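You operate a simulated robot arm through the tools that you are given. There is no shell and no other tool.

Carry out the task below with a simulated robot arm. There is one attempt and no reset: what you move stays moved.

TASK
Tilt the small board to 10 and rule a line at mark A.
Fine: green pencil; one line, 8 cm or more, drawn at that tilt; leave board and rule so, the yellow knob loose; put the pencil back. Set down upright: what you pick out.

It is judged by the outcome, as a careful person would: the job done as asked, and still so three seconds after it is handed in. It fails if anything else is knocked over, pushed out of place, dropped, spilled or broken.

THE ROBOT
A 7-joint arm with a three-finger gripper, fixed in place. Base frame: the origin is at the foot of the arm, x ahead of it, y to its left, z up; the work surface is at about z = 790. Readings come in mm, degrees, newtons and seconds.
Its first joint turns from -166.0 to 166.0 degrees. Payload 2.69 kg.
Tool frame: the origin (TCP) lies between the finger pads and is the grasp point; the fingertips stand 30 mm ahead of it; z points along the fingers, y is the line along which they close. Largest opening 128 mm; the body of the gripper starts 117 mm behind the TCP.
Orientation is told as [roll, pitch, yaw] about the base's x, y, z axes, in that order, counted from this pose: with the fingers straight down and closing along the base's y, the tool's x points along the base's -x, its y along +y and its z along -z.

THE INTERFACE
- The arm moves only by the tool jog_arm. Its argument "plan" is text: rows parted by semicolons, each of 7 numbers parted by spaces: the turn, a rotation vector about the base's x, y, z in units of 120 degrees (1.0 is 120 degrees), then the shift along the base's x, y, z in units of 200 mm (1.0 is 200 mm), then the closure, from 0 (fully open) to 1 (shut). In form: ax ay az x y z gripper; .... A call has 1 to 20 rows; each row is the pose to reach, as a shift and turn from the pose commanded when the call began. A call with a number of a shift or a turn outside -1 to 1 is refused whole. Each row takes 0.2 s and may step no farther than 50 mm and 8.6 degrees from the row before; otherwise, or with a gripper value out of range, the whole call is refused. Where a pose cannot be reached the arm comes as near as it can. A force on the tool above 40 N (or 10 N above the force at the start of the call, whichever is more), or a blocked arm, ends the call early, and 0.2 s more pass. Each finger halts on what it meets, pressing with about 43 N; the grip force reading is that of the motor and also rises with nothing between the fingers. The clock runs only during rows and for 0.2 s after the last one: add rows that repeat a pose to give the fingers time. It gives the time, the measured TCP pose, the force on the tool (base axes), the opening and the grip force at its end, in the units of the frame above (readings bear some noise), with the torque about the TCP (base axes, N m) and any sound that the robot's microphone picked up, and new pictures: "pictures" is both (left out), scene, wrist or none.
- Cameras (640 x 400 px; columns grow to the right, rows downward): "scene" is fixed at [48.6, -498.3, 1505.5]; the picture's right is [0.91, -0.42, 0.00], its down [-0.21, -0.46, -0.86] and it looks along [0.36, 0.78, -0.51] (base axes); focal length 346 px, centre (320, 200). "wrist" rides on the gripper at [58, 54, -131] in the tool frame; the picture's right is [-0.68, 0.74, 0.00], its down [-0.62, -0.57, -0.55] and it looks along [-0.40, -0.37, 0.84] (tool axes); focal length 234 px, centre (320, 200). There is no depth. A picture from a camera that has moved, and an enlarged one, comes with that camera's place and axes in the base frame and with its lens.
- move_column(by): slides the trunk up (or, below 0, down) by that many mm; the arm rides with it, the base frame stays. It gives what a move gives, with no picture.
- inspect(camera, box): a new picture of the part [left, top, right, bottom] of that camera's present view, enlarged. It takes no simulated time.
- close_job(): hands the job in; it is judged then, once.

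Nothing tells you positions but the pictures and the camera data. Unless the task says otherwise, let go and move clear before handing in.

The tools are called after ">>>" by a JSON object that holds its "name" and its "arguments". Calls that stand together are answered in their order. jog_arm: Moves the arm, as the interface text tells. Its arguments: {"type":"object","properties":{"plan":{"type":"string"},"pictures":{"type":"string","enum":["both","scene","wrist","none"]}},"required":["plan"]} The other tools are called the same way: move_column (by) slides the trunk up or down; inspect (camera, box) takes an enlarged picture of a part of a camera's view; close_job () hands the job in.

At the start:

```text
clock: 0.0
eef_pos: [416.8, 613.0, 1094.3]
ee_rot: [-0.1, 0.0, 0.1]
wrist_force: [-0.1, 0.1, 0.3]
moment: [0.01, 0.0, -0.03]
opening: 128.3
grasp_force: 0.0
trunk travel left (down, up): [-150.0, 200.0]
```

scene: 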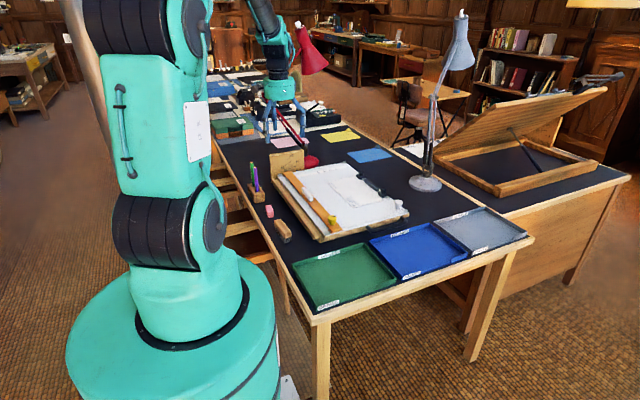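
wrist: 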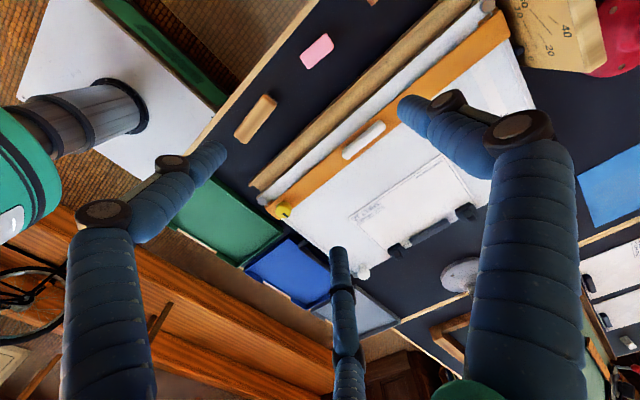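

The scene shows a desk with a small drawing board, an orange rule, a pencil block, trays and lamps. I'll look closer at each before moving.

>>> {"name": "inspect", "arguments": {"camera": "scene", "box": [230, 120, 420, 250]}}

>>> {"name": "inspect", "arguments": {"camera": "scene", "box": [235, 140, 315, 190]}}

>>> {"name": "inspect", "arguments": {"camera": "scene", "box": [235, 145, 275, 210]}}

>>> {"name": "inspect", "arguments": {"camera": "wrist", "box": [220, 0, 640, 290]}}

>>> {"name": "inspect", "arguments": {"camera": "wrist", "box": [480, 0, 640, 100]}}

```text
3.08 times, centred on (325, 185) of scene
camera zoom: at [48.6, -498.3, 1505.5], right [0.91, -0.42, 0.0], down [-0.21, -0.46, -0.86], along [0.36, 0.78, -0.51], focal length 1065 px, centre (305, 246)
```

zoom: 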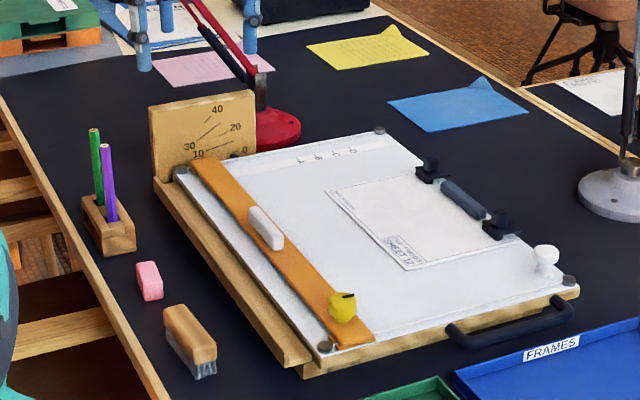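

```text
8.00 times, centred on (275, 165) of scene
camera zoom: at [48.6, -498.3, 1505.5], right [0.91, -0.42, 0.0], down [-0.21, -0.46, -0.86], along [0.36, 0.78, -0.51], focal length 2770 px, centre (680, 480)
```

zoom: 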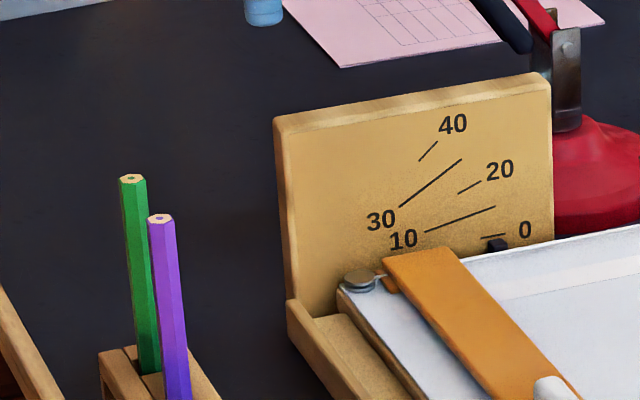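

```text
6.15 times, centred on (255, 178) of scene
camera zoom: at [48.6, -498.3, 1505.5], right [0.91, -0.42, 0.0], down [-0.21, -0.46, -0.86], along [0.36, 0.78, -0.51], focal length 2131 px, centre (720, 338)
```

zoom: 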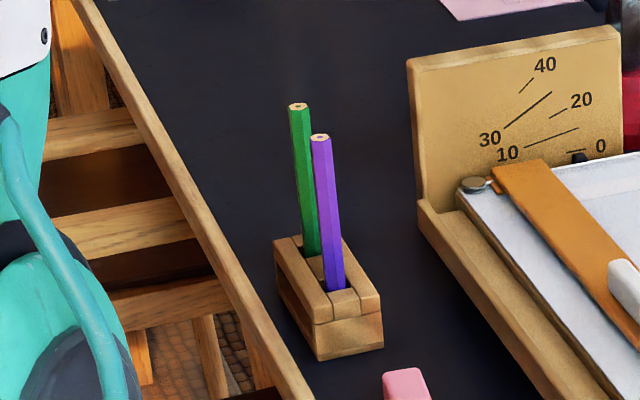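

```text
1.38 times, centred on (430, 145) of wrist
camera zoom: at [357.7, 669.2, 1224.8], right [0.68, 0.74, 0.0], down [0.62, -0.57, 0.55], along [0.4, -0.37, -0.84], focal length 323 px, centre (168, 276)
```

zoom: 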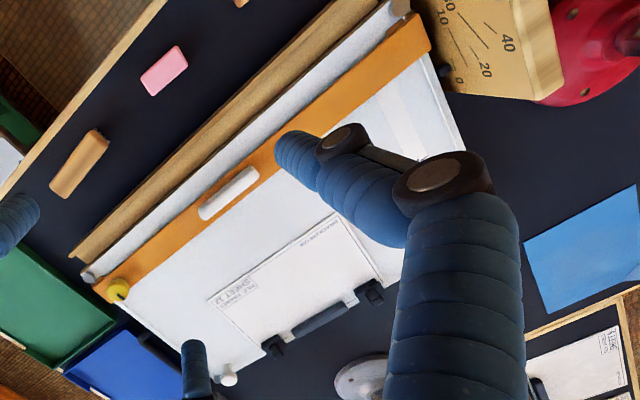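

```text
4.00 times, centred on (560, 50) of wrist
camera zoom: at [357.7, 669.2, 1224.8], right [0.68, 0.74, 0.0], down [0.62, -0.57, 0.55], along [0.4, -0.37, -0.84], focal length 937 px, centre (-640, 800)
```

zoom: 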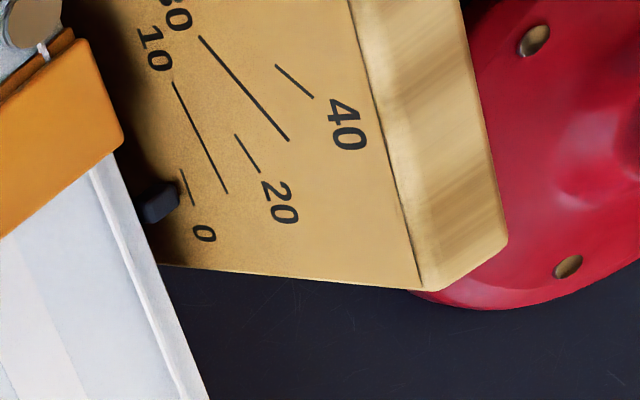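

The small board lies at about x 440–800, y 340–820, hinged on its left side, with the angle plate at its far end. The rule runs along y at x≈495. The pencil block stands at about (320, 700). I'll yaw the tool by 90° and move over the board to read the marks and knobs.

>>> {"name": "jog_arm", "arguments": {"plan": "0 0 0.068 0.05 0.02 0 0; 0 0 0.136 0.1 0.04 0 0; 0 0 0.204 0.15 0.06 0 0; 0 0 0.272 0.2 0.08 0 0; 0 0 0.34 0.25 0.1 0 0; 0 0 0.408 0.3 0.12 0 0; 0 0 0.476 0.35 0.14 0 0; 0 0 0.544 0.4 0.16 0 0; 0 0 0.612 0.45 0.18 0 0; 0 0 0.68 0.5 0.2 0 0; 0 0 0.75 0.6 0.2 0 0; 0 0 0.75 0.6 0.2 0 0"}}

```text
clock: 2.6
eef_pos: [536.4, 655.0, 1092.2]
ee_rot: [0.0, 0.0, 90.1]
wrist_force: [0.2, -0.3, -0.1]
moment: [-0.02, 0.06, 0.0]
opening: 128.0
grasp_force: 0.0
trunk travel left (down, up): [-150.0, 200.0]
camera wrist: at [482.0, 597.0, 1223.7], right [-0.74, 0.68, 0.0], down [0.57, 0.62, 0.55], along [0.37, 0.4, -0.84], focal length 234 px, centre (320, 200)
```

scene: 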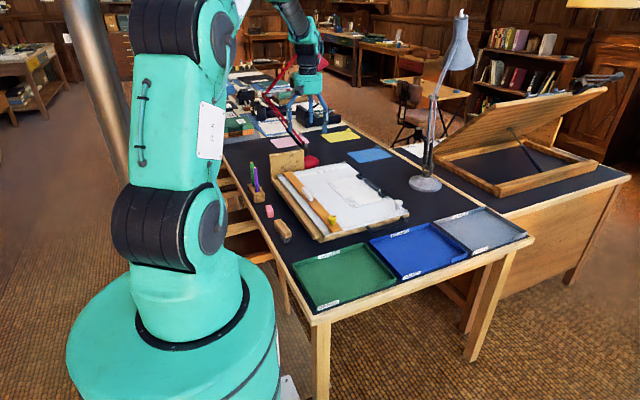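
wrist: 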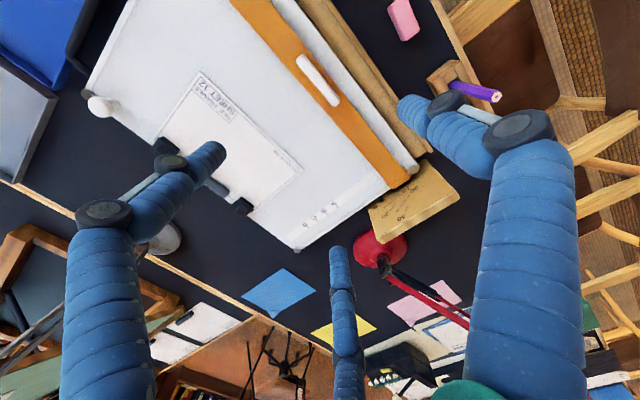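

The tool is yawed and the wrist view covers the lettered strip. I'll enlarge the letters, the knobs and the rule.

>>> {"name": "inspect", "arguments": {"camera": "wrist", "box": [290, 160, 430, 250]}}

>>> {"name": "inspect", "arguments": {"camera": "wrist", "box": [70, 0, 310, 150]}}

>>> {"name": "inspect", "arguments": {"camera": "scene", "box": [300, 190, 420, 250]}}

>>> {"name": "inspect", "arguments": {"camera": "scene", "box": [265, 160, 345, 210]}}

```text
4.44 times, centred on (360, 205) of wrist
camera zoom: at [482.0, 597.0, 1223.7], right [-0.74, 0.68, 0.0], down [0.57, 0.62, 0.55], along [0.37, 0.4, -0.84], focal length 1041 px, centre (142, 178)
```

zoom: 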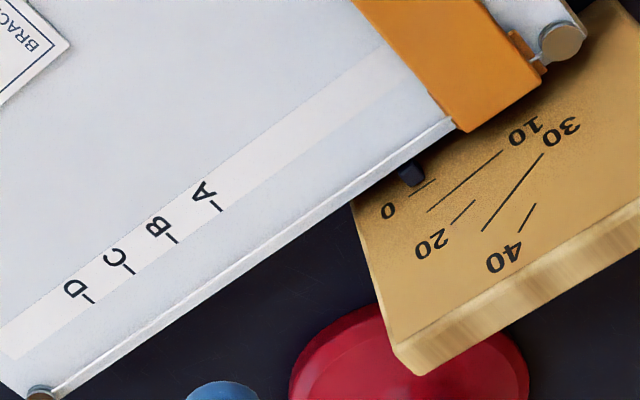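

```text
2.67 times, centred on (190, 75) of wrist
camera zoom: at [482.0, 597.0, 1223.7], right [-0.74, 0.68, 0.0], down [0.57, 0.62, 0.55], along [0.37, 0.4, -0.84], focal length 624 px, centre (667, 533)
```

zoom: 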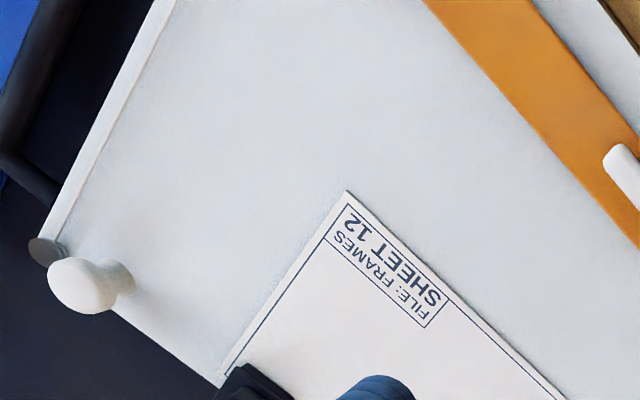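

```text
5.33 times, centred on (360, 220) of scene
camera zoom: at [48.6, -498.3, 1505.5], right [0.91, -0.42, 0.0], down [-0.21, -0.46, -0.86], along [0.36, 0.78, -0.51], focal length 1846 px, centre (107, 93)
```

zoom: 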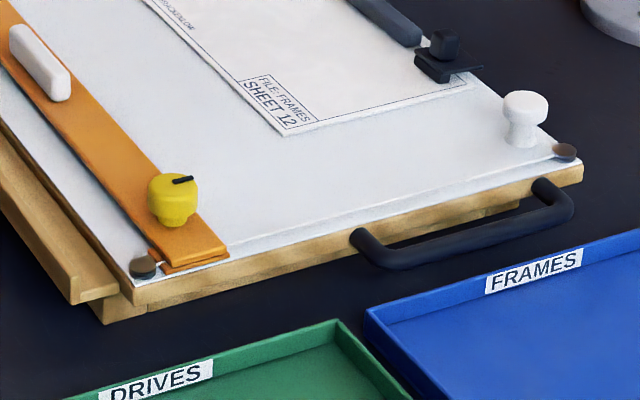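

```text
8.00 times, centred on (305, 185) of scene
camera zoom: at [48.6, -498.3, 1505.5], right [0.91, -0.42, 0.0], down [-0.21, -0.46, -0.86], along [0.36, 0.78, -0.51], focal length 2770 px, centre (440, 320)
```

zoom: 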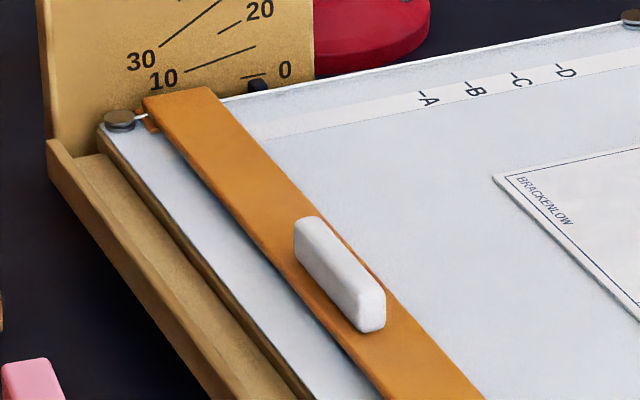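

The marks run A to D up the slope. The pointer reads 0, the yellow knob clamps the rule's front end, and a white knob stands on the board's free front corner. I'll move towards the front edge and tilt the camera to see the handle, both knobs and what holds the board.

>>> {"name": "jog_arm", "arguments": {"plan": "0 0 0 0 -0.2 -0.05 0; 0 0 0 0 -0.4 -0.1 0; 0 0 0 0 -0.6 -0.15 0; 0 0 0 0 -0.8 -0.2 0; 0 0 0 0 -1 -0.25 0; 0 0 0 0 -1 -0.25 0", "pictures": "wrist"}}

>>> {"name": "jog_arm", "arguments": {"plan": "0.04 -0.036 0 0 -0.15 -0.05 0; 0.08 -0.073 0 0 -0.3 -0.1 0; 0.115 -0.107 0 0 -0.45 -0.15 0; 0.152 -0.142 0 0 -0.6 -0.2 0; 0.152 -0.142 0 0 -0.6 -0.2 0", "pictures": "wrist"}}

```text
clock: 4.0
eef_pos: [536.4, 451.7, 1044.5]
ee_rot: [0.1, -0.1, 90.0]
wrist_force: [-0.2, -0.5, 0.3]
moment: [0.05, -0.01, 0.03]
opening: 127.9
grasp_force: 0.1
trunk travel left (down, up): [-150.0, 200.0]
camera wrist: at [482.5, 393.6, 1175.5], right [-0.74, 0.68, 0.0], down [0.57, 0.62, 0.55], along [0.37, 0.4, -0.84], focal length 234 px, centre (320, 200)
```

wrist: 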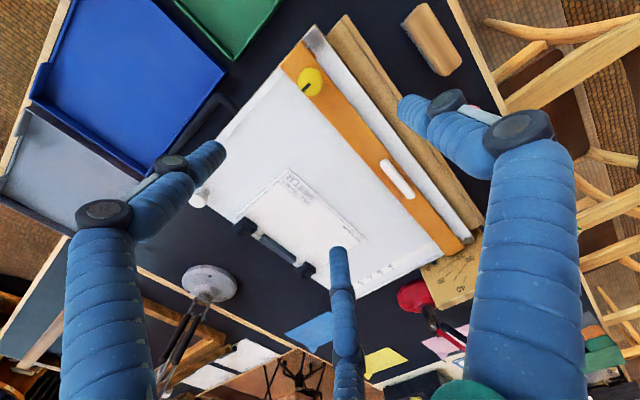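

```text
clock: 5.2
eef_pos: [534.4, 335.1, 1005.3]
ee_rot: [-17.6, -18.0, 92.7]
wrist_force: [-0.9, 0.6, -0.2]
moment: [0.06, -0.01, -0.01]
opening: 128.1
grasp_force: 0.0
trunk travel left (down, up): [-150.0, 200.0]
camera wrist: at [447.5, 242.8, 1090.0], right [-0.74, 0.68, 0.0], down [0.35, 0.39, 0.85], along [0.58, 0.62, -0.53], focal length 234 px, centre (320, 200)
```

wrist: 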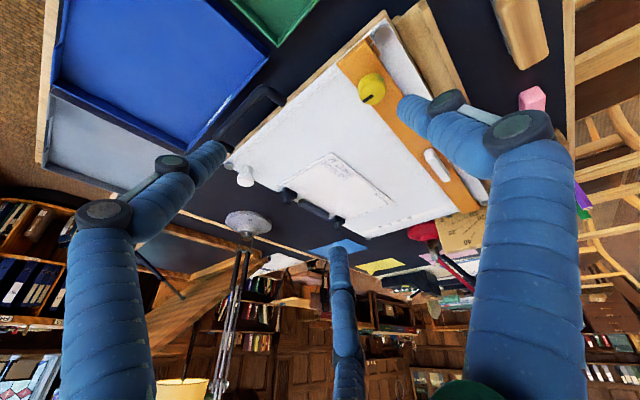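

>>> {"name": "inspect", "arguments": {"camera": "wrist", "box": [200, 60, 350, 200]}}

>>> {"name": "inspect", "arguments": {"camera": "wrist", "box": [330, 0, 490, 110]}}

>>> {"name": "inspect", "arguments": {"camera": "scene", "box": [290, 190, 420, 250]}}

```text
2.86 times, centred on (275, 130) of wrist
camera zoom: at [447.5, 242.8, 1090.0], right [-0.74, 0.68, 0.0], down [0.35, 0.39, 0.85], along [0.58, 0.62, -0.53], focal length 669 px, centre (449, 400)
```

zoom: 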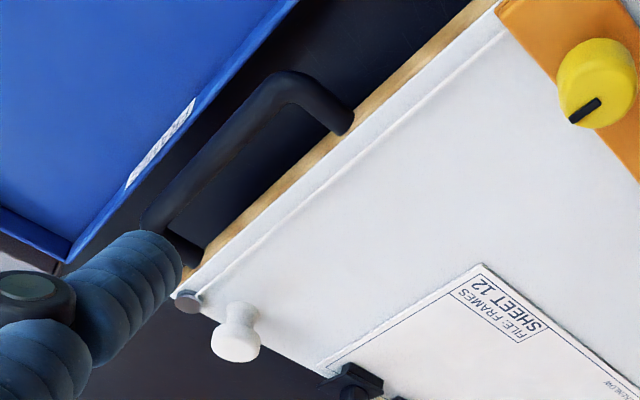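

```text
3.64 times, centred on (410, 55) of wrist
camera zoom: at [447.5, 242.8, 1090.0], right [-0.74, 0.68, 0.0], down [0.35, 0.39, 0.85], along [0.58, 0.62, -0.53], focal length 852 px, centre (-7, 727)
```

zoom: 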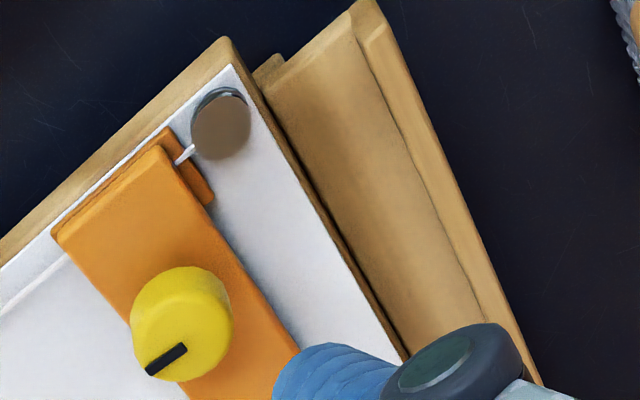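

```text
4.92 times, centred on (355, 220) of scene
camera zoom: at [48.6, -498.3, 1505.5], right [0.91, -0.42, 0.0], down [-0.21, -0.46, -0.86], along [0.36, 0.78, -0.51], focal length 1704 px, centre (148, 102)
```

zoom: 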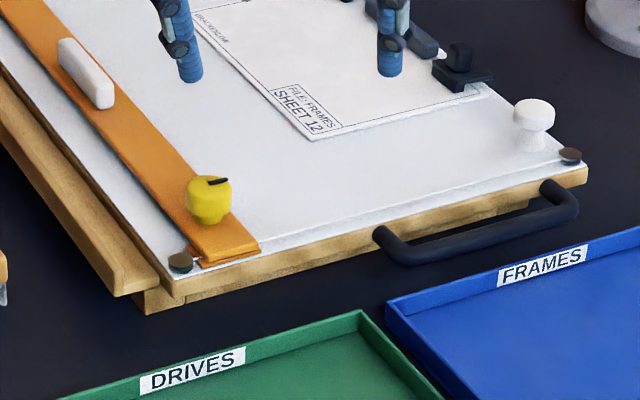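

The triangulated positions are:

| Item | Position (mm) |
|---|---|
| Board surface | z≈790 |
| Rule | x 500–540 |
| Rule's white grip | (513, 626) |
| Yellow knob | (517, 409) |
| White knob | (803, 412) |
| Tick A | x≈657 |

I'll level the tool and bring it above the yellow knob at yaw 0 to look closely.

>>> {"name": "jog_arm", "arguments": {"plan": "-0.04 0.036 0 -0.02 0.05 0 0; -0.08 0.073 0 -0.04 0.1 0 0; -0.115 0.107 0 -0.06 0.2 0 0; -0.152 0.142 0 -0.085 0.37 0 0; -0.152 0.142 0 -0.085 0.37 0 0", "pictures": "none"}}

>>> {"name": "jog_arm", "arguments": {"plan": "0 0 -0.068 0 0 -0.05 0; 0 0 -0.136 0 0 -0.1 0; 0 0 -0.204 0 0 -0.15 0; 0 0 -0.272 0 0 -0.2 0; 0 0 -0.34 0 0 -0.25 0; 0 0 -0.408 0 0 -0.25 0; 0 0 -0.476 0 0 -0.25 0.1; 0 0 -0.544 0 0 -0.25 0.2; 0 0 -0.612 0 0 -0.25 0.3; 0 0 -0.68 0 0 -0.25 0.4; 0 0 -0.75 0 0 -0.25 0.5; 0 0 -0.75 0 0 -0.25 0.5; 0 0 -0.75 0 0 -0.25 0.5"}}

```text
clock: 6.4
eef_pos: [517.9, 406.6, 1001.5]
ee_rot: [0.1, 0.1, 90.1]
wrist_force: [0.8, 0.7, -1.1]
moment: [-0.07, -0.01, -0.02]
opening: 127.6
grasp_force: 0.1
trunk travel left (down, up): [-150.0, 200.0]
```

```text
clock: 9.2
eef_pos: [519.5, 408.0, 955.4]
ee_rot: [0.1, 0.0, -0.2]
wrist_force: [-0.1, -0.3, -0.7]
moment: [0.0, 0.0, -0.01]
opening: 64.2
grasp_force: 0.1
trunk travel left (down, up): [-150.0, 200.0]
camera wrist: at [460.8, 462.8, 1085.8], right [0.68, 0.74, 0.0], down [0.62, -0.57, 0.55], along [0.4, -0.37, -0.84], focal length 234 px, centre (320, 200)
```

scene: 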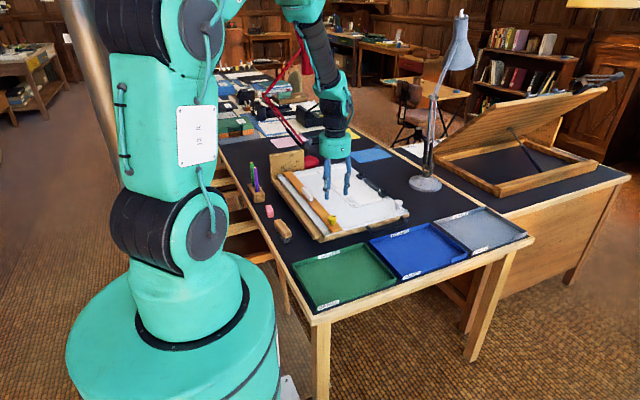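
wrist: 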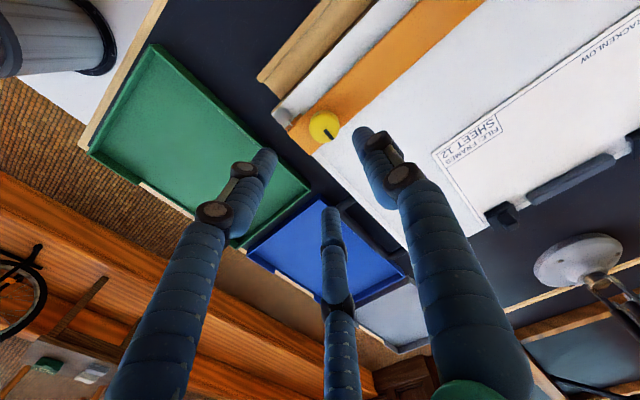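

>>> {"name": "inspect", "arguments": {"camera": "scene", "box": [290, 120, 380, 240]}}

>>> {"name": "inspect", "arguments": {"camera": "wrist", "box": [240, 70, 420, 250]}}

```text
3.33 times, centred on (335, 180) of scene
camera zoom: at [48.6, -498.3, 1505.5], right [0.91, -0.42, 0.0], down [-0.21, -0.46, -0.86], along [0.36, 0.78, -0.51], focal length 1154 px, centre (270, 267)
```

zoom: 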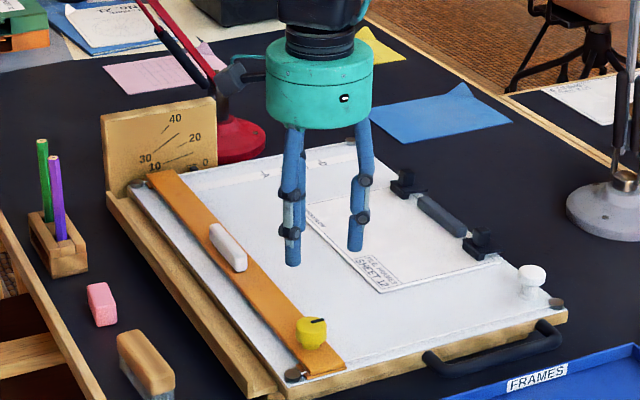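

```text
2.22 times, centred on (330, 160) of wrist
camera zoom: at [460.8, 462.8, 1085.8], right [0.68, 0.74, 0.0], down [0.62, -0.57, 0.55], along [0.4, -0.37, -0.84], focal length 520 px, centre (298, 289)
```

zoom: 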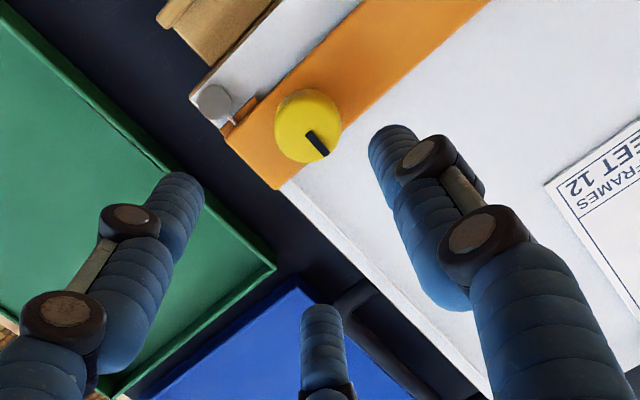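

The hand is drawn with three fingers, so I'll keep clearance on all sides. The yellow knob is at about (517, 415). I'll go down around it, stopping short for a check.

>>> {"name": "jog_arm", "arguments": {"plan": "0 0 0 -0.005 0.015 -0.15 0.5; 0 0 0 -0.012 0.035 -0.3 0.5; 0 0 0 -0.012 0.035 -0.45 0.5; 0 0 0 -0.012 0.035 -0.475 0.5; 0 0 0 -0.012 0.035 -0.475 0.5"}}

>>> {"name": "inspect", "arguments": {"camera": "wrist", "box": [230, 70, 430, 260]}}

>>> {"name": "inspect", "arguments": {"camera": "scene", "box": [290, 170, 370, 250]}}

```text
clock: 10.4
eef_pos: [517.5, 415.6, 858.0]
ee_rot: [-0.2, 0.0, 0.0]
wrist_force: [-0.4, 0.2, 1.2]
moment: [0.01, 0.02, 0.01]
opening: 63.9
grasp_force: 0.1
trunk travel left (down, up): [-150.0, 200.0]
camera wrist: at [459.3, 469.8, 989.0], right [0.68, 0.74, 0.0], down [0.62, -0.57, 0.55], along [0.4, -0.37, -0.84], focal length 234 px, centre (320, 200)
```

scene: 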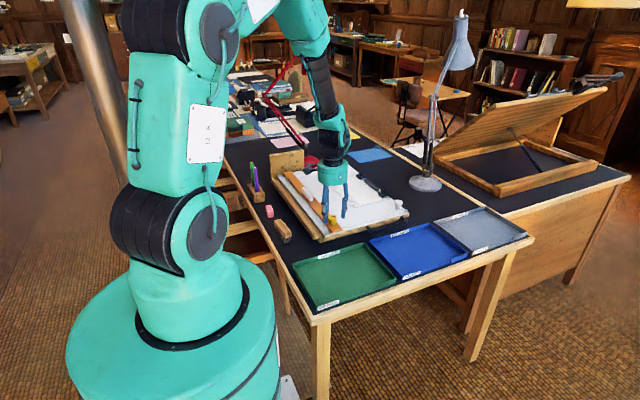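
wrist: 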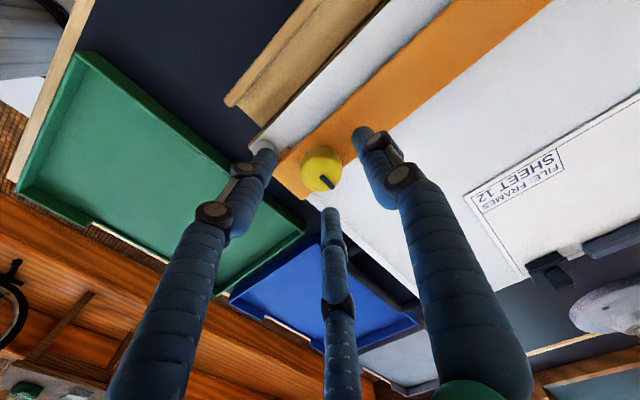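

```text
2.11 times, centred on (330, 165) of wrist
camera zoom: at [459.3, 469.8, 989.0], right [0.68, 0.74, 0.0], down [0.62, -0.57, 0.55], along [0.4, -0.37, -0.84], focal length 493 px, centre (299, 274)
```

zoom: 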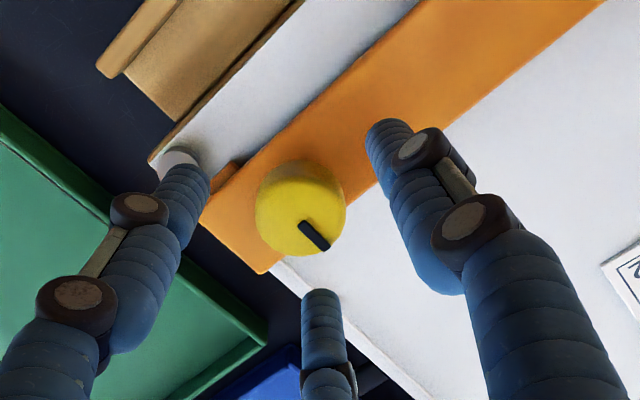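

```text
5.00 times, centred on (330, 210) of scene
camera zoom: at [48.6, -498.3, 1505.5], right [0.91, -0.42, 0.0], down [-0.21, -0.46, -0.86], along [0.36, 0.78, -0.51], focal length 1731 px, centre (270, 150)
```

zoom: 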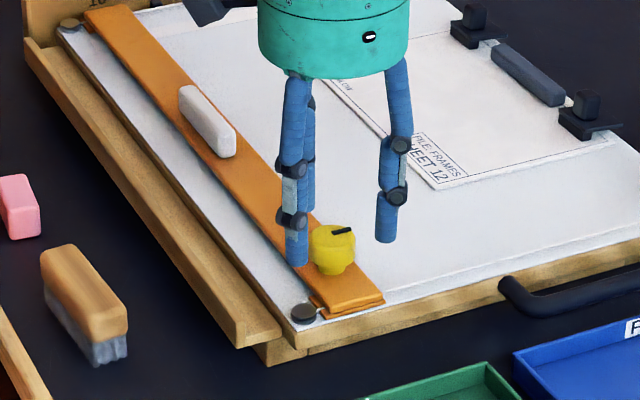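

>>> {"name": "jog_arm", "arguments": {"plan": "0 0 0 0.01 -0.01 -0.05 0.5; 0 0 0 0.01 -0.01 -0.1 0.5; 0 0 0 0.01 -0.01 -0.115 0.5; 0 0 0 0.01 -0.01 -0.115 0.5", "pictures": "none"}}

>>> {"name": "inspect", "arguments": {"camera": "scene", "box": [290, 170, 370, 250]}}

>>> {"name": "inspect", "arguments": {"camera": "wrist", "box": [230, 70, 430, 260]}}

```text
clock: 11.4
eef_pos: [519.5, 413.7, 834.9]
ee_rot: [0.0, 0.0, 0.0]
wrist_force: [0.4, 0.4, 0.1]
moment: [0.0, 0.03, 0.0]
opening: 64.0
grasp_force: 0.1
trunk travel left (down, up): [-150.0, 200.0]
```

```text
5.00 times, centred on (330, 210) of scene
camera zoom: at [48.6, -498.3, 1505.5], right [0.91, -0.42, 0.0], down [-0.21, -0.46, -0.86], along [0.36, 0.78, -0.51], focal length 1731 px, centre (270, 150)
```

zoom: 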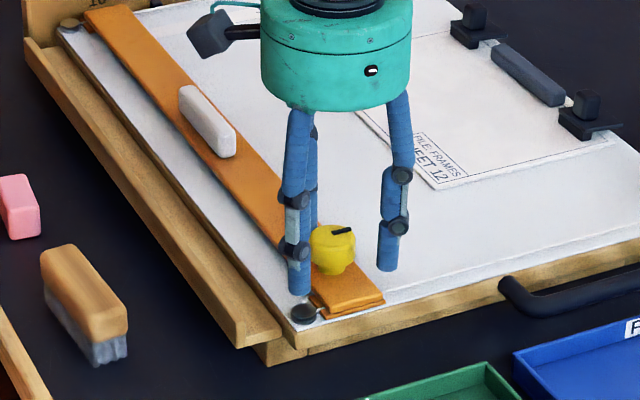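

```text
2.11 times, centred on (330, 165) of wrist
camera zoom: at [460.4, 467.7, 965.6], right [0.68, 0.74, 0.0], down [0.62, -0.57, 0.55], along [0.4, -0.37, -0.84], focal length 493 px, centre (299, 274)
```

zoom: 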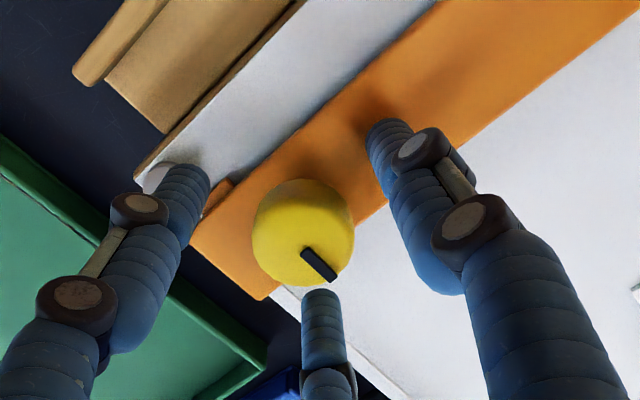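

>>> {"name": "jog_arm", "arguments": {"plan": "0 0 0 -0.004 0.008 0 0.5; 0 0 0 -0.004 0.008 0 0.65; 0 0 0 -0.004 0.008 0 0.75; 0 0 0 -0.004 0.008 0 0.85; 0 0 0 -0.004 0.008 0 0.85", "pictures": "wrist"}}

```text
clock: 12.6
eef_pos: [520.1, 413.4, 835.1]
ee_rot: [0.0, 0.0, 0.0]
wrist_force: [22.9, -17.7, -0.5]
moment: [-0.5, -0.79, -0.07]
opening: 32.8
grasp_force: 44.6
trunk travel left (down, up): [-150.0, 200.0]
camera wrist: at [461.0, 468.7, 966.6], right [0.68, 0.74, 0.0], down [0.62, -0.57, 0.55], along [0.4, -0.37, -0.84], focal length 234 px, centre (320, 200)
```

wrist: 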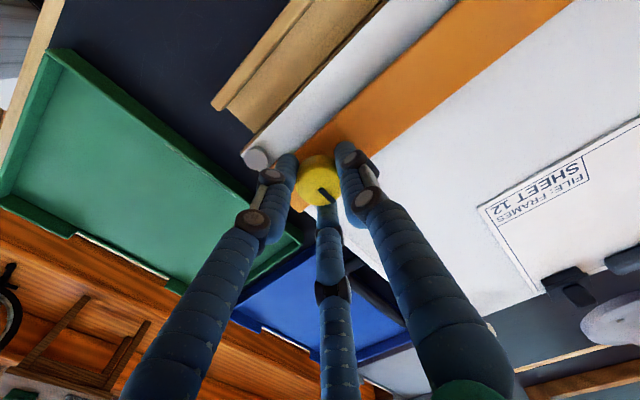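

>>> {"name": "jog_arm", "arguments": {"plan": "0 0 0 0.009 -0.011 0 0.85; 0 0 0 0.009 -0.011 0 0.85; 0 0 0.06 0.009 -0.011 0 0.85; 0 0 0.12 0.009 -0.011 0 0.85; 0 0 0.18 0.009 -0.011 0 0.85; 0 0 0.24 0.009 -0.011 0 0.85; 0 0 0.24 0.009 -0.011 0 0.85", "pictures": "wrist"}}

>>> {"name": "inspect", "arguments": {"camera": "scene", "box": [290, 170, 370, 250]}}

```text
clock: 14.2
eef_pos: [519.7, 414.4, 835.4]
ee_rot: [0.0, 0.1, 28.9]
wrist_force: [-1.8, 26.6, -10.7]
moment: [0.7, -0.13, -0.48]
opening: 32.6
grasp_force: 45.2
trunk travel left (down, up): [-150.0, 200.0]
camera wrist: at [443.6, 433.7, 966.4], right [0.24, 0.97, 0.0], down [0.81, -0.2, 0.55], along [0.53, -0.13, -0.84], focal length 234 px, centre (320, 200)
```

wrist: 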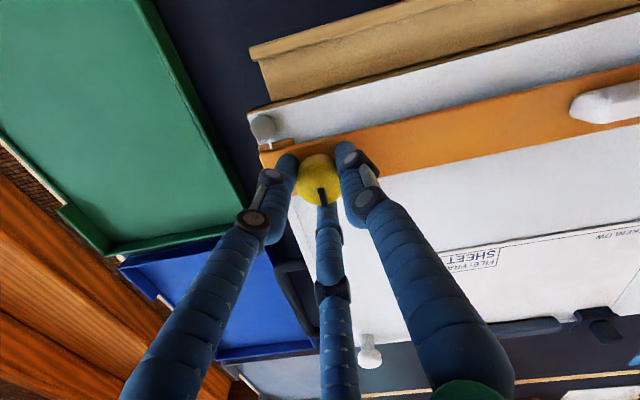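

```text
5.00 times, centred on (330, 210) of scene
camera zoom: at [48.6, -498.3, 1505.5], right [0.91, -0.42, 0.0], down [-0.21, -0.46, -0.86], along [0.36, 0.78, -0.51], focal length 1731 px, centre (270, 150)
```

zoom: 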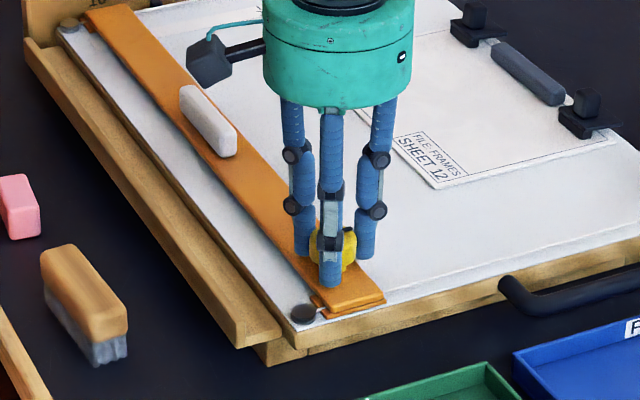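

The knob turns with the hand counter-clockwise. I'll take out the side load and keep turning.

>>> {"name": "jog_arm", "arguments": {"plan": "0 0 0 0 0.008 0 0.85; 0 0 0.06 0 0.008 0 0.85; 0 0 0.12 0 0.008 0 0.85; 0 0 0.18 0 0.008 0 0.85; 0 0 0.24 0 0.008 0 0.85; 0 0 0.3 0 0.008 0 0.85; 0 0 0.3 0 0.008 0 0.85", "pictures": "wrist"}}

```text
clock: 15.8
eef_pos: [519.3, 413.5, 835.5]
ee_rot: [0.0, 0.0, 64.8]
wrist_force: [4.5, -1.1, 0.8]
moment: [-0.05, -0.07, -0.5]
opening: 32.7
grasp_force: 45.2
trunk travel left (down, up): [-150.0, 200.0]
camera wrist: at [446.5, 385.0, 966.3], right [-0.38, 0.93, 0.0], down [0.77, 0.32, 0.55], along [0.51, 0.21, -0.84], focal length 234 px, centre (320, 200)
```

wrist: 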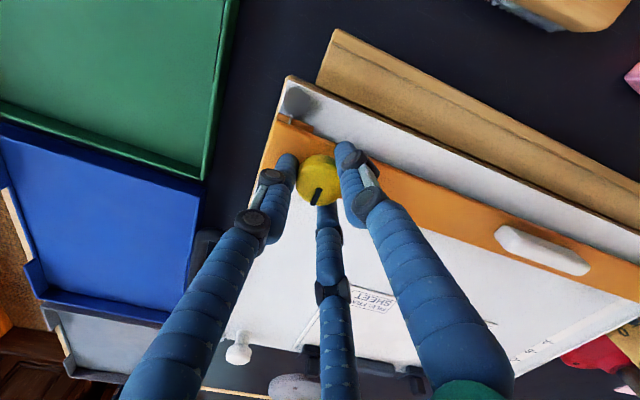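

>>> {"name": "inspect", "arguments": {"camera": "wrist", "box": [270, 130, 370, 230]}}

>>> {"name": "jog_arm", "arguments": {"plan": "0 0 0.06 0 0 0 0.85; 0 0 0.12 0 0 0 0.85; 0 0 0.18 0 0 0 0.85; 0 0 0.24 0 0 0 0.85; 0 0 0.24 0 0 0 0.85", "pictures": "wrist"}}

>>> {"name": "inspect", "arguments": {"camera": "wrist", "box": [270, 130, 370, 230]}}

```text
4.00 times, centred on (320, 180) of wrist
camera zoom: at [446.5, 385.0, 966.3], right [-0.38, 0.93, 0.0], down [0.77, 0.32, 0.55], along [0.51, 0.21, -0.84], focal length 937 px, centre (320, 280)
```

zoom: 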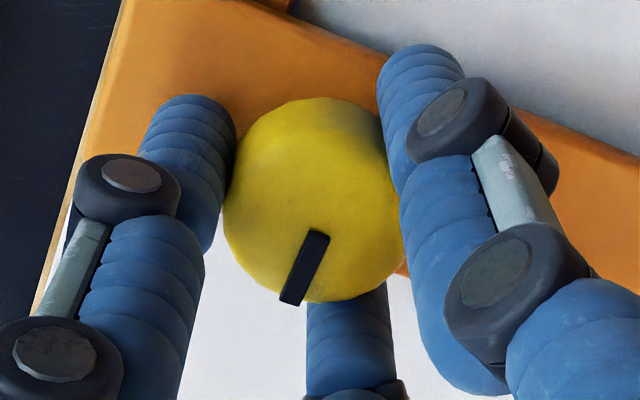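

```text
clock: 17.0
eef_pos: [520.8, 414.0, 834.0]
ee_rot: [-0.1, 0.0, 93.8]
wrist_force: [-2.9, 3.6, -4.4]
moment: [0.04, 0.14, -0.47]
opening: 32.5
grasp_force: 45.3
trunk travel left (down, up): [-150.0, 200.0]
camera wrist: at [470.7, 353.2, 966.2], right [-0.78, 0.63, 0.0], down [0.53, 0.65, 0.55], along [0.34, 0.43, -0.84], focal length 234 px, centre (320, 200)
```

wrist: 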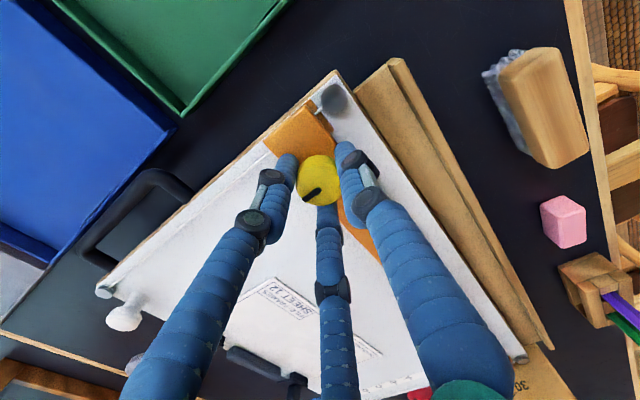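

```text
4.00 times, centred on (320, 180) of wrist
camera zoom: at [470.7, 353.2, 966.2], right [-0.78, 0.63, 0.0], down [0.53, 0.65, 0.55], along [0.34, 0.43, -0.84], focal length 937 px, centre (320, 280)
```

zoom: 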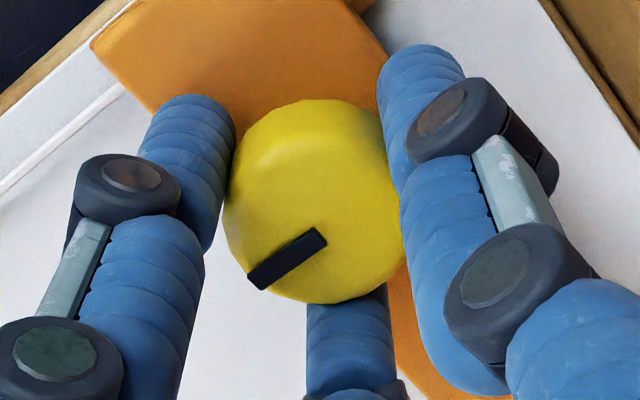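

The knob's stripe still points along +x, so the fingers slipped around it and it won't turn further counter-clockwise. It may already be loose. I'll let go and test by gently pushing the rule at its grip with closed fingers.

>>> {"name": "jog_arm", "arguments": {"plan": "0 0 0 0 0 0 0.6; 0 0 0 0 0 0 0.5; 0 0 -0.02 0 0 0.1 0.5; 0 0 -0.03 0 0 0.2 0.5; 0 0 -0.03 -0.05 0.2 0.33 0.7; 0 0 -0.03 -0.15 0.4 0.33 0.9; 0 0 -0.03 -0.25 0.6 0.33 1; 0 0 -0.03 -0.3 0.8 0.33 1; 0 0 -0.03 -0.3 1 0.33 1; 0 0 -0.03 -0.3 1 0.33 1", "pictures": "both"}}

>>> {"name": "inspect", "arguments": {"camera": "wrist", "box": [250, 80, 450, 240]}}

>>> {"name": "inspect", "arguments": {"camera": "scene", "box": [270, 150, 370, 250]}}

```text
clock: 19.2
eef_pos: [461.5, 616.2, 901.1]
ee_rot: [0.0, 0.0, 90.0]
wrist_force: [0.5, 0.8, -0.5]
moment: [-0.04, 0.0, -0.02]
opening: 2.1
grasp_force: 31.7
trunk travel left (down, up): [-150.0, 200.0]
camera wrist: at [408.5, 558.7, 1031.2], right [-0.74, 0.68, 0.0], down [0.57, 0.62, 0.55], along [0.37, 0.4, -0.84], focal length 234 px, centre (320, 200)
```

scene: 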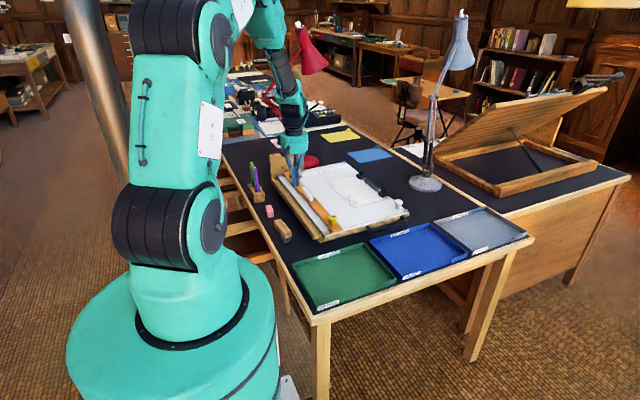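
wrist: 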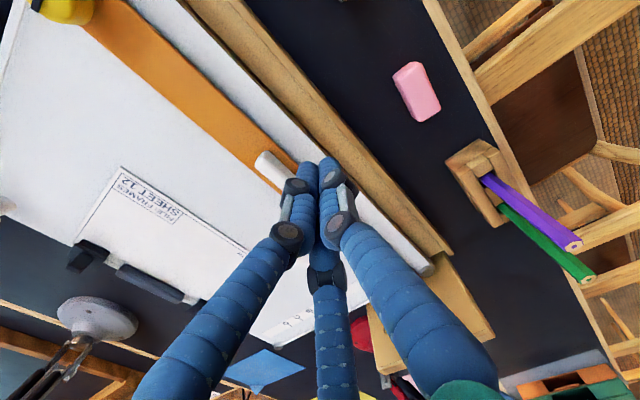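

```text
2.50 times, centred on (350, 160) of wrist
camera zoom: at [408.5, 558.7, 1031.2], right [-0.74, 0.68, 0.0], down [0.57, 0.62, 0.55], along [0.37, 0.4, -0.84], focal length 585 px, centre (245, 300)
```

zoom: 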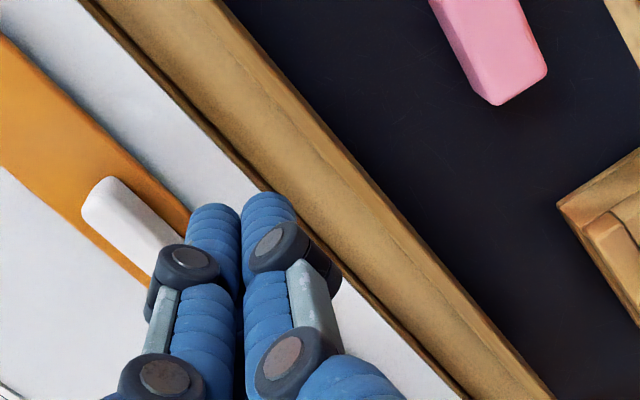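

```text
4.00 times, centred on (320, 200) of scene
camera zoom: at [48.6, -498.3, 1505.5], right [0.91, -0.42, 0.0], down [-0.21, -0.46, -0.86], along [0.36, 0.78, -0.51], focal length 1385 px, centre (320, 200)
```

zoom: 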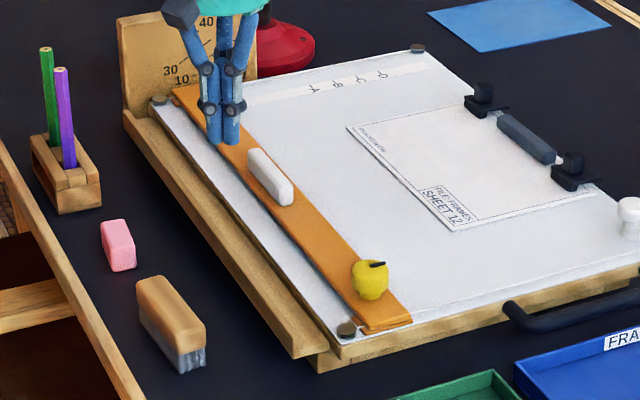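

>>> {"name": "jog_arm", "arguments": {"plan": "0 0 0 0.09 0.055 -0.1 1; 0 0 0 0.1 0.055 -0.2 1; 0 0 0 0.1 0.055 -0.28 1; 0 0 0 0.1 0.055 -0.31 1; 0 0 0 0.1 0.055 -0.33 1; 0 0 0 0.1 0.055 -0.33 1", "pictures": "both"}}

>>> {"name": "inspect", "arguments": {"camera": "scene", "box": [270, 150, 350, 210]}}

>>> {"name": "inspect", "arguments": {"camera": "wrist", "box": [250, 80, 410, 240]}}

```text
clock: 20.6
eef_pos: [479.4, 626.0, 836.0]
ee_rot: [0.0, 0.1, 90.0]
wrist_force: [0.4, -0.5, -0.8]
moment: [0.0, -0.02, -0.03]
opening: 2.0
grasp_force: 31.8
trunk travel left (down, up): [-150.0, 200.0]
camera wrist: at [427.0, 568.0, 967.0], right [-0.74, 0.68, 0.0], down [0.57, 0.62, 0.55], along [0.37, 0.4, -0.84], focal length 234 px, centre (320, 200)
```

scene: 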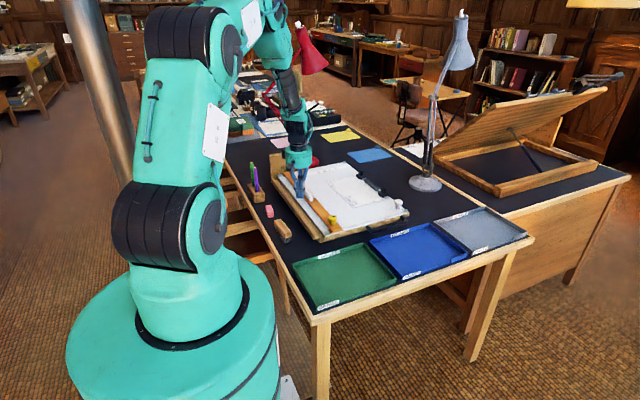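
wrist: 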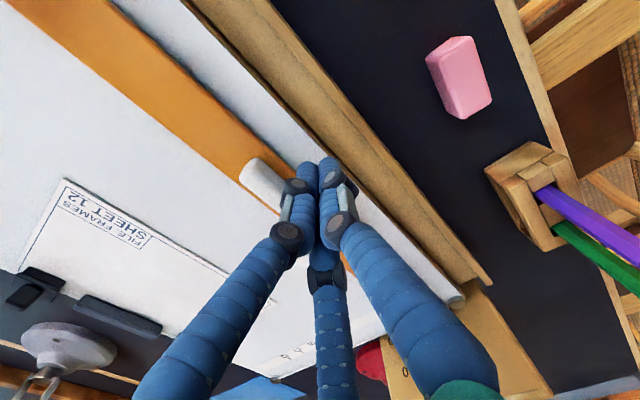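

```text
6.67 times, centred on (310, 180) of scene
camera zoom: at [48.6, -498.3, 1505.5], right [0.91, -0.42, 0.0], down [-0.21, -0.46, -0.86], along [0.36, 0.78, -0.51], focal length 2308 px, centre (387, 333)
```

zoom: 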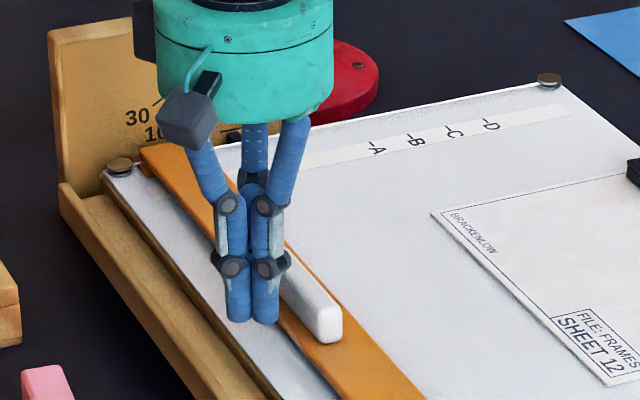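

```text
2.50 times, centred on (330, 160) of wrist
camera zoom: at [427.0, 568.0, 967.0], right [-0.74, 0.68, 0.0], down [0.57, 0.62, 0.55], along [0.37, 0.4, -0.84], focal length 585 px, centre (295, 300)
```

zoom: 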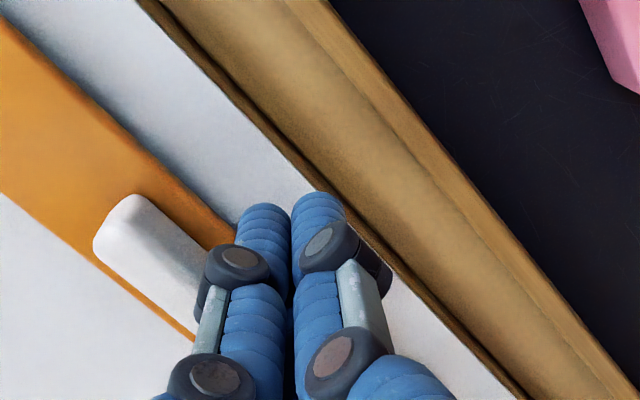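

>>> {"name": "jog_arm", "arguments": {"plan": "0 0 0 0.03 0 0 1; 0 0 0 0.06 0 0 1; 0 0 0 0.09 0 0 1; 0 0 0 0.105 0 0 1; 0 0 0 0.12 0 0 1; 0 0 0 0.135 0 0 1; 0 0 0 0.15 0 0 1; 0 0 0 0.15 0 0 1", "pictures": "none"}}

>>> {"name": "inspect", "arguments": {"camera": "scene", "box": [270, 150, 350, 210]}}

```text
clock: 22.4
eef_pos: [509.7, 626.5, 835.7]
ee_rot: [-0.1, 0.0, 89.9]
wrist_force: [-0.9, 0.3, 0.7]
moment: [0.02, -0.02, 0.0]
opening: 2.0
grasp_force: 31.1
trunk travel left (down, up): [-150.0, 200.0]
```

```text
6.67 times, centred on (310, 180) of scene
camera zoom: at [48.6, -498.3, 1505.5], right [0.91, -0.42, 0.0], down [-0.21, -0.46, -0.86], along [0.36, 0.78, -0.51], focal length 2308 px, centre (387, 333)
```

zoom: 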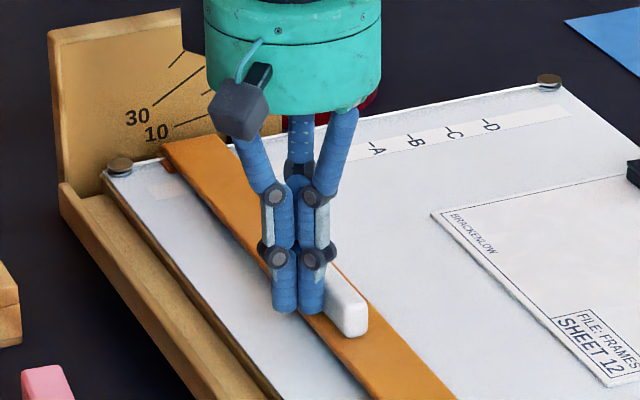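

The rule slides with almost no force, so the yellow knob is already loose. I'll keep pushing the rule up towards A.

>>> {"name": "jog_arm", "arguments": {"plan": "0 0 0 0.03 0 0 1; 0 0 0 0.06 0 0 1; 0 0 0 0.09 0 0 1; 0 0 0 0.12 0 0 1; 0 0 0 0.15 0 0 1; 0 0 0 0.18 0 0 1; 0 0 0 0.21 0 0 1; 0 0 0 0.24 0 0 1; 0 0 0 0.27 0 0 1; 0 0 0 0.3 0 0 1; 0 0 0 0.33 0 0 1; 0 0 0 0.36 0 0 1; 0 0 0 0.39 0 0 1; 0 0 0 0.42 0 0 1; 0 0 0 0.42 0 0 1", "pictures": "wrist"}}

>>> {"name": "inspect", "arguments": {"camera": "scene", "box": [270, 150, 350, 210]}}

>>> {"name": "inspect", "arguments": {"camera": "scene", "box": [270, 140, 420, 250]}}

```text
clock: 25.6
eef_pos: [593.6, 626.3, 836.2]
ee_rot: [0.0, 0.1, 90.0]
wrist_force: [-0.5, -0.3, 0.0]
moment: [0.01, 0.04, 0.04]
opening: 2.3
grasp_force: 31.1
trunk travel left (down, up): [-150.0, 200.0]
camera wrist: at [540.3, 568.3, 967.0], right [-0.74, 0.68, 0.0], down [0.57, 0.62, 0.55], along [0.37, 0.4, -0.84], focal length 234 px, centre (320, 200)
```

wrist: 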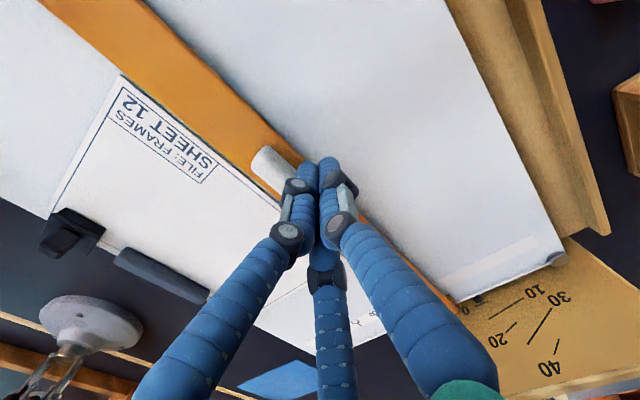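

```text
6.67 times, centred on (310, 180) of scene
camera zoom: at [48.6, -498.3, 1505.5], right [0.91, -0.42, 0.0], down [-0.21, -0.46, -0.86], along [0.36, 0.78, -0.51], focal length 2308 px, centre (387, 333)
```

zoom: 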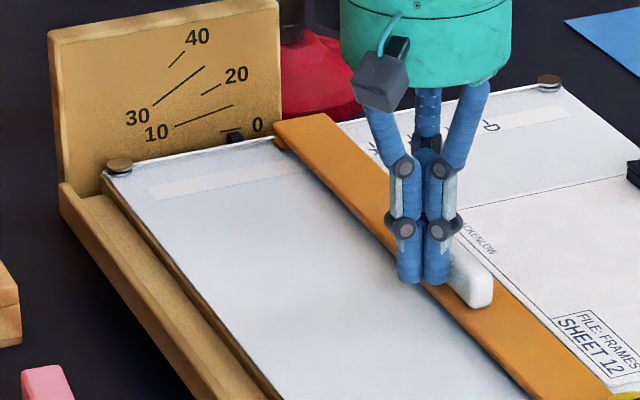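

```text
3.64 times, centred on (345, 195) of scene
camera zoom: at [48.6, -498.3, 1505.5], right [0.91, -0.42, 0.0], down [-0.21, -0.46, -0.86], along [0.36, 0.78, -0.51], focal length 1259 px, centre (229, 218)
```

zoom: 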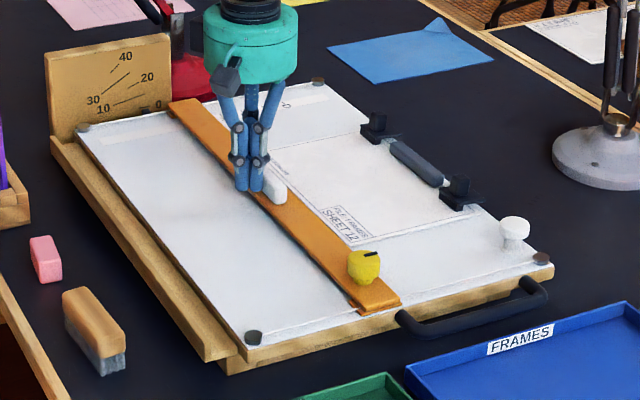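

The rule's upper edge is now about x=640. I'll push 13 mm further, then back off and look straight along the rule at mark A, with the camera at x≈657 to avoid parallax.

>>> {"name": "jog_arm", "arguments": {"plan": "0 0 0 0.02 0 0 1; 0 0 0 0.04 0 0 1; 0 0 0 0.065 0 0 1; 0 0 0 0.065 0 0 1; 0 0 0 0.03 0 0 1; 0 0 0 -0.02 0 0.1 1; 0 0 0 -0.02 0 0.3 1; 0 0 0 -0.02 0 0.45 1; 0 0 0 0.05 0.1 0.6 1; 0 0 0 0.15 0.2 0.6 1; 0 0 0 0.25 0.27 0.6 1; 0 0 0 0.3 0.3 0.6 1; 0 0 0 0.3 0.3 0.6 1", "pictures": "none"}}

>>> {"name": "jog_arm", "arguments": {"plan": "0 0 0.07 0 0 0 1; 0 0 0.14 0 0 0 1; 0 0 0.21 0 0 0 1; 0 0 0.28 0 0 0 1; 0 0 0.35 0 0 0 1; 0 0 0.375 0 0 0 1; 0 0 0.375 0 0 0 1", "pictures": "wrist"}}

```text
clock: 28.4
eef_pos: [653.4, 687.1, 956.0]
ee_rot: [0.0, 0.0, 89.9]
wrist_force: [0.5, 0.2, -0.5]
moment: [-0.02, 0.01, 0.01]
opening: 2.0
grasp_force: 31.5
trunk travel left (down, up): [-150.0, 200.0]
```

```text
clock: 30.0
eef_pos: [653.6, 686.2, 955.6]
ee_rot: [0.0, 0.0, 135.2]
wrist_force: [0.0, -0.5, 0.6]
moment: [-0.02, -0.02, -0.01]
opening: 2.2
grasp_force: 31.3
trunk travel left (down, up): [-150.0, 200.0]
camera wrist: at [657.1, 607.8, 1086.1], right [-1.0, -0.04, 0.0], down [-0.04, 0.84, 0.55], along [-0.02, 0.55, -0.84], focal length 234 px, centre (320, 200)
```

wrist: 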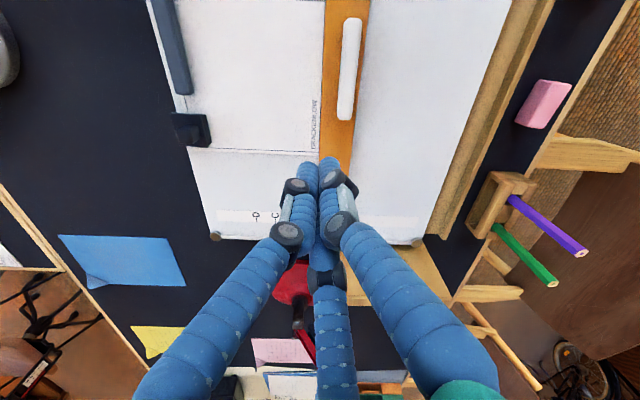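

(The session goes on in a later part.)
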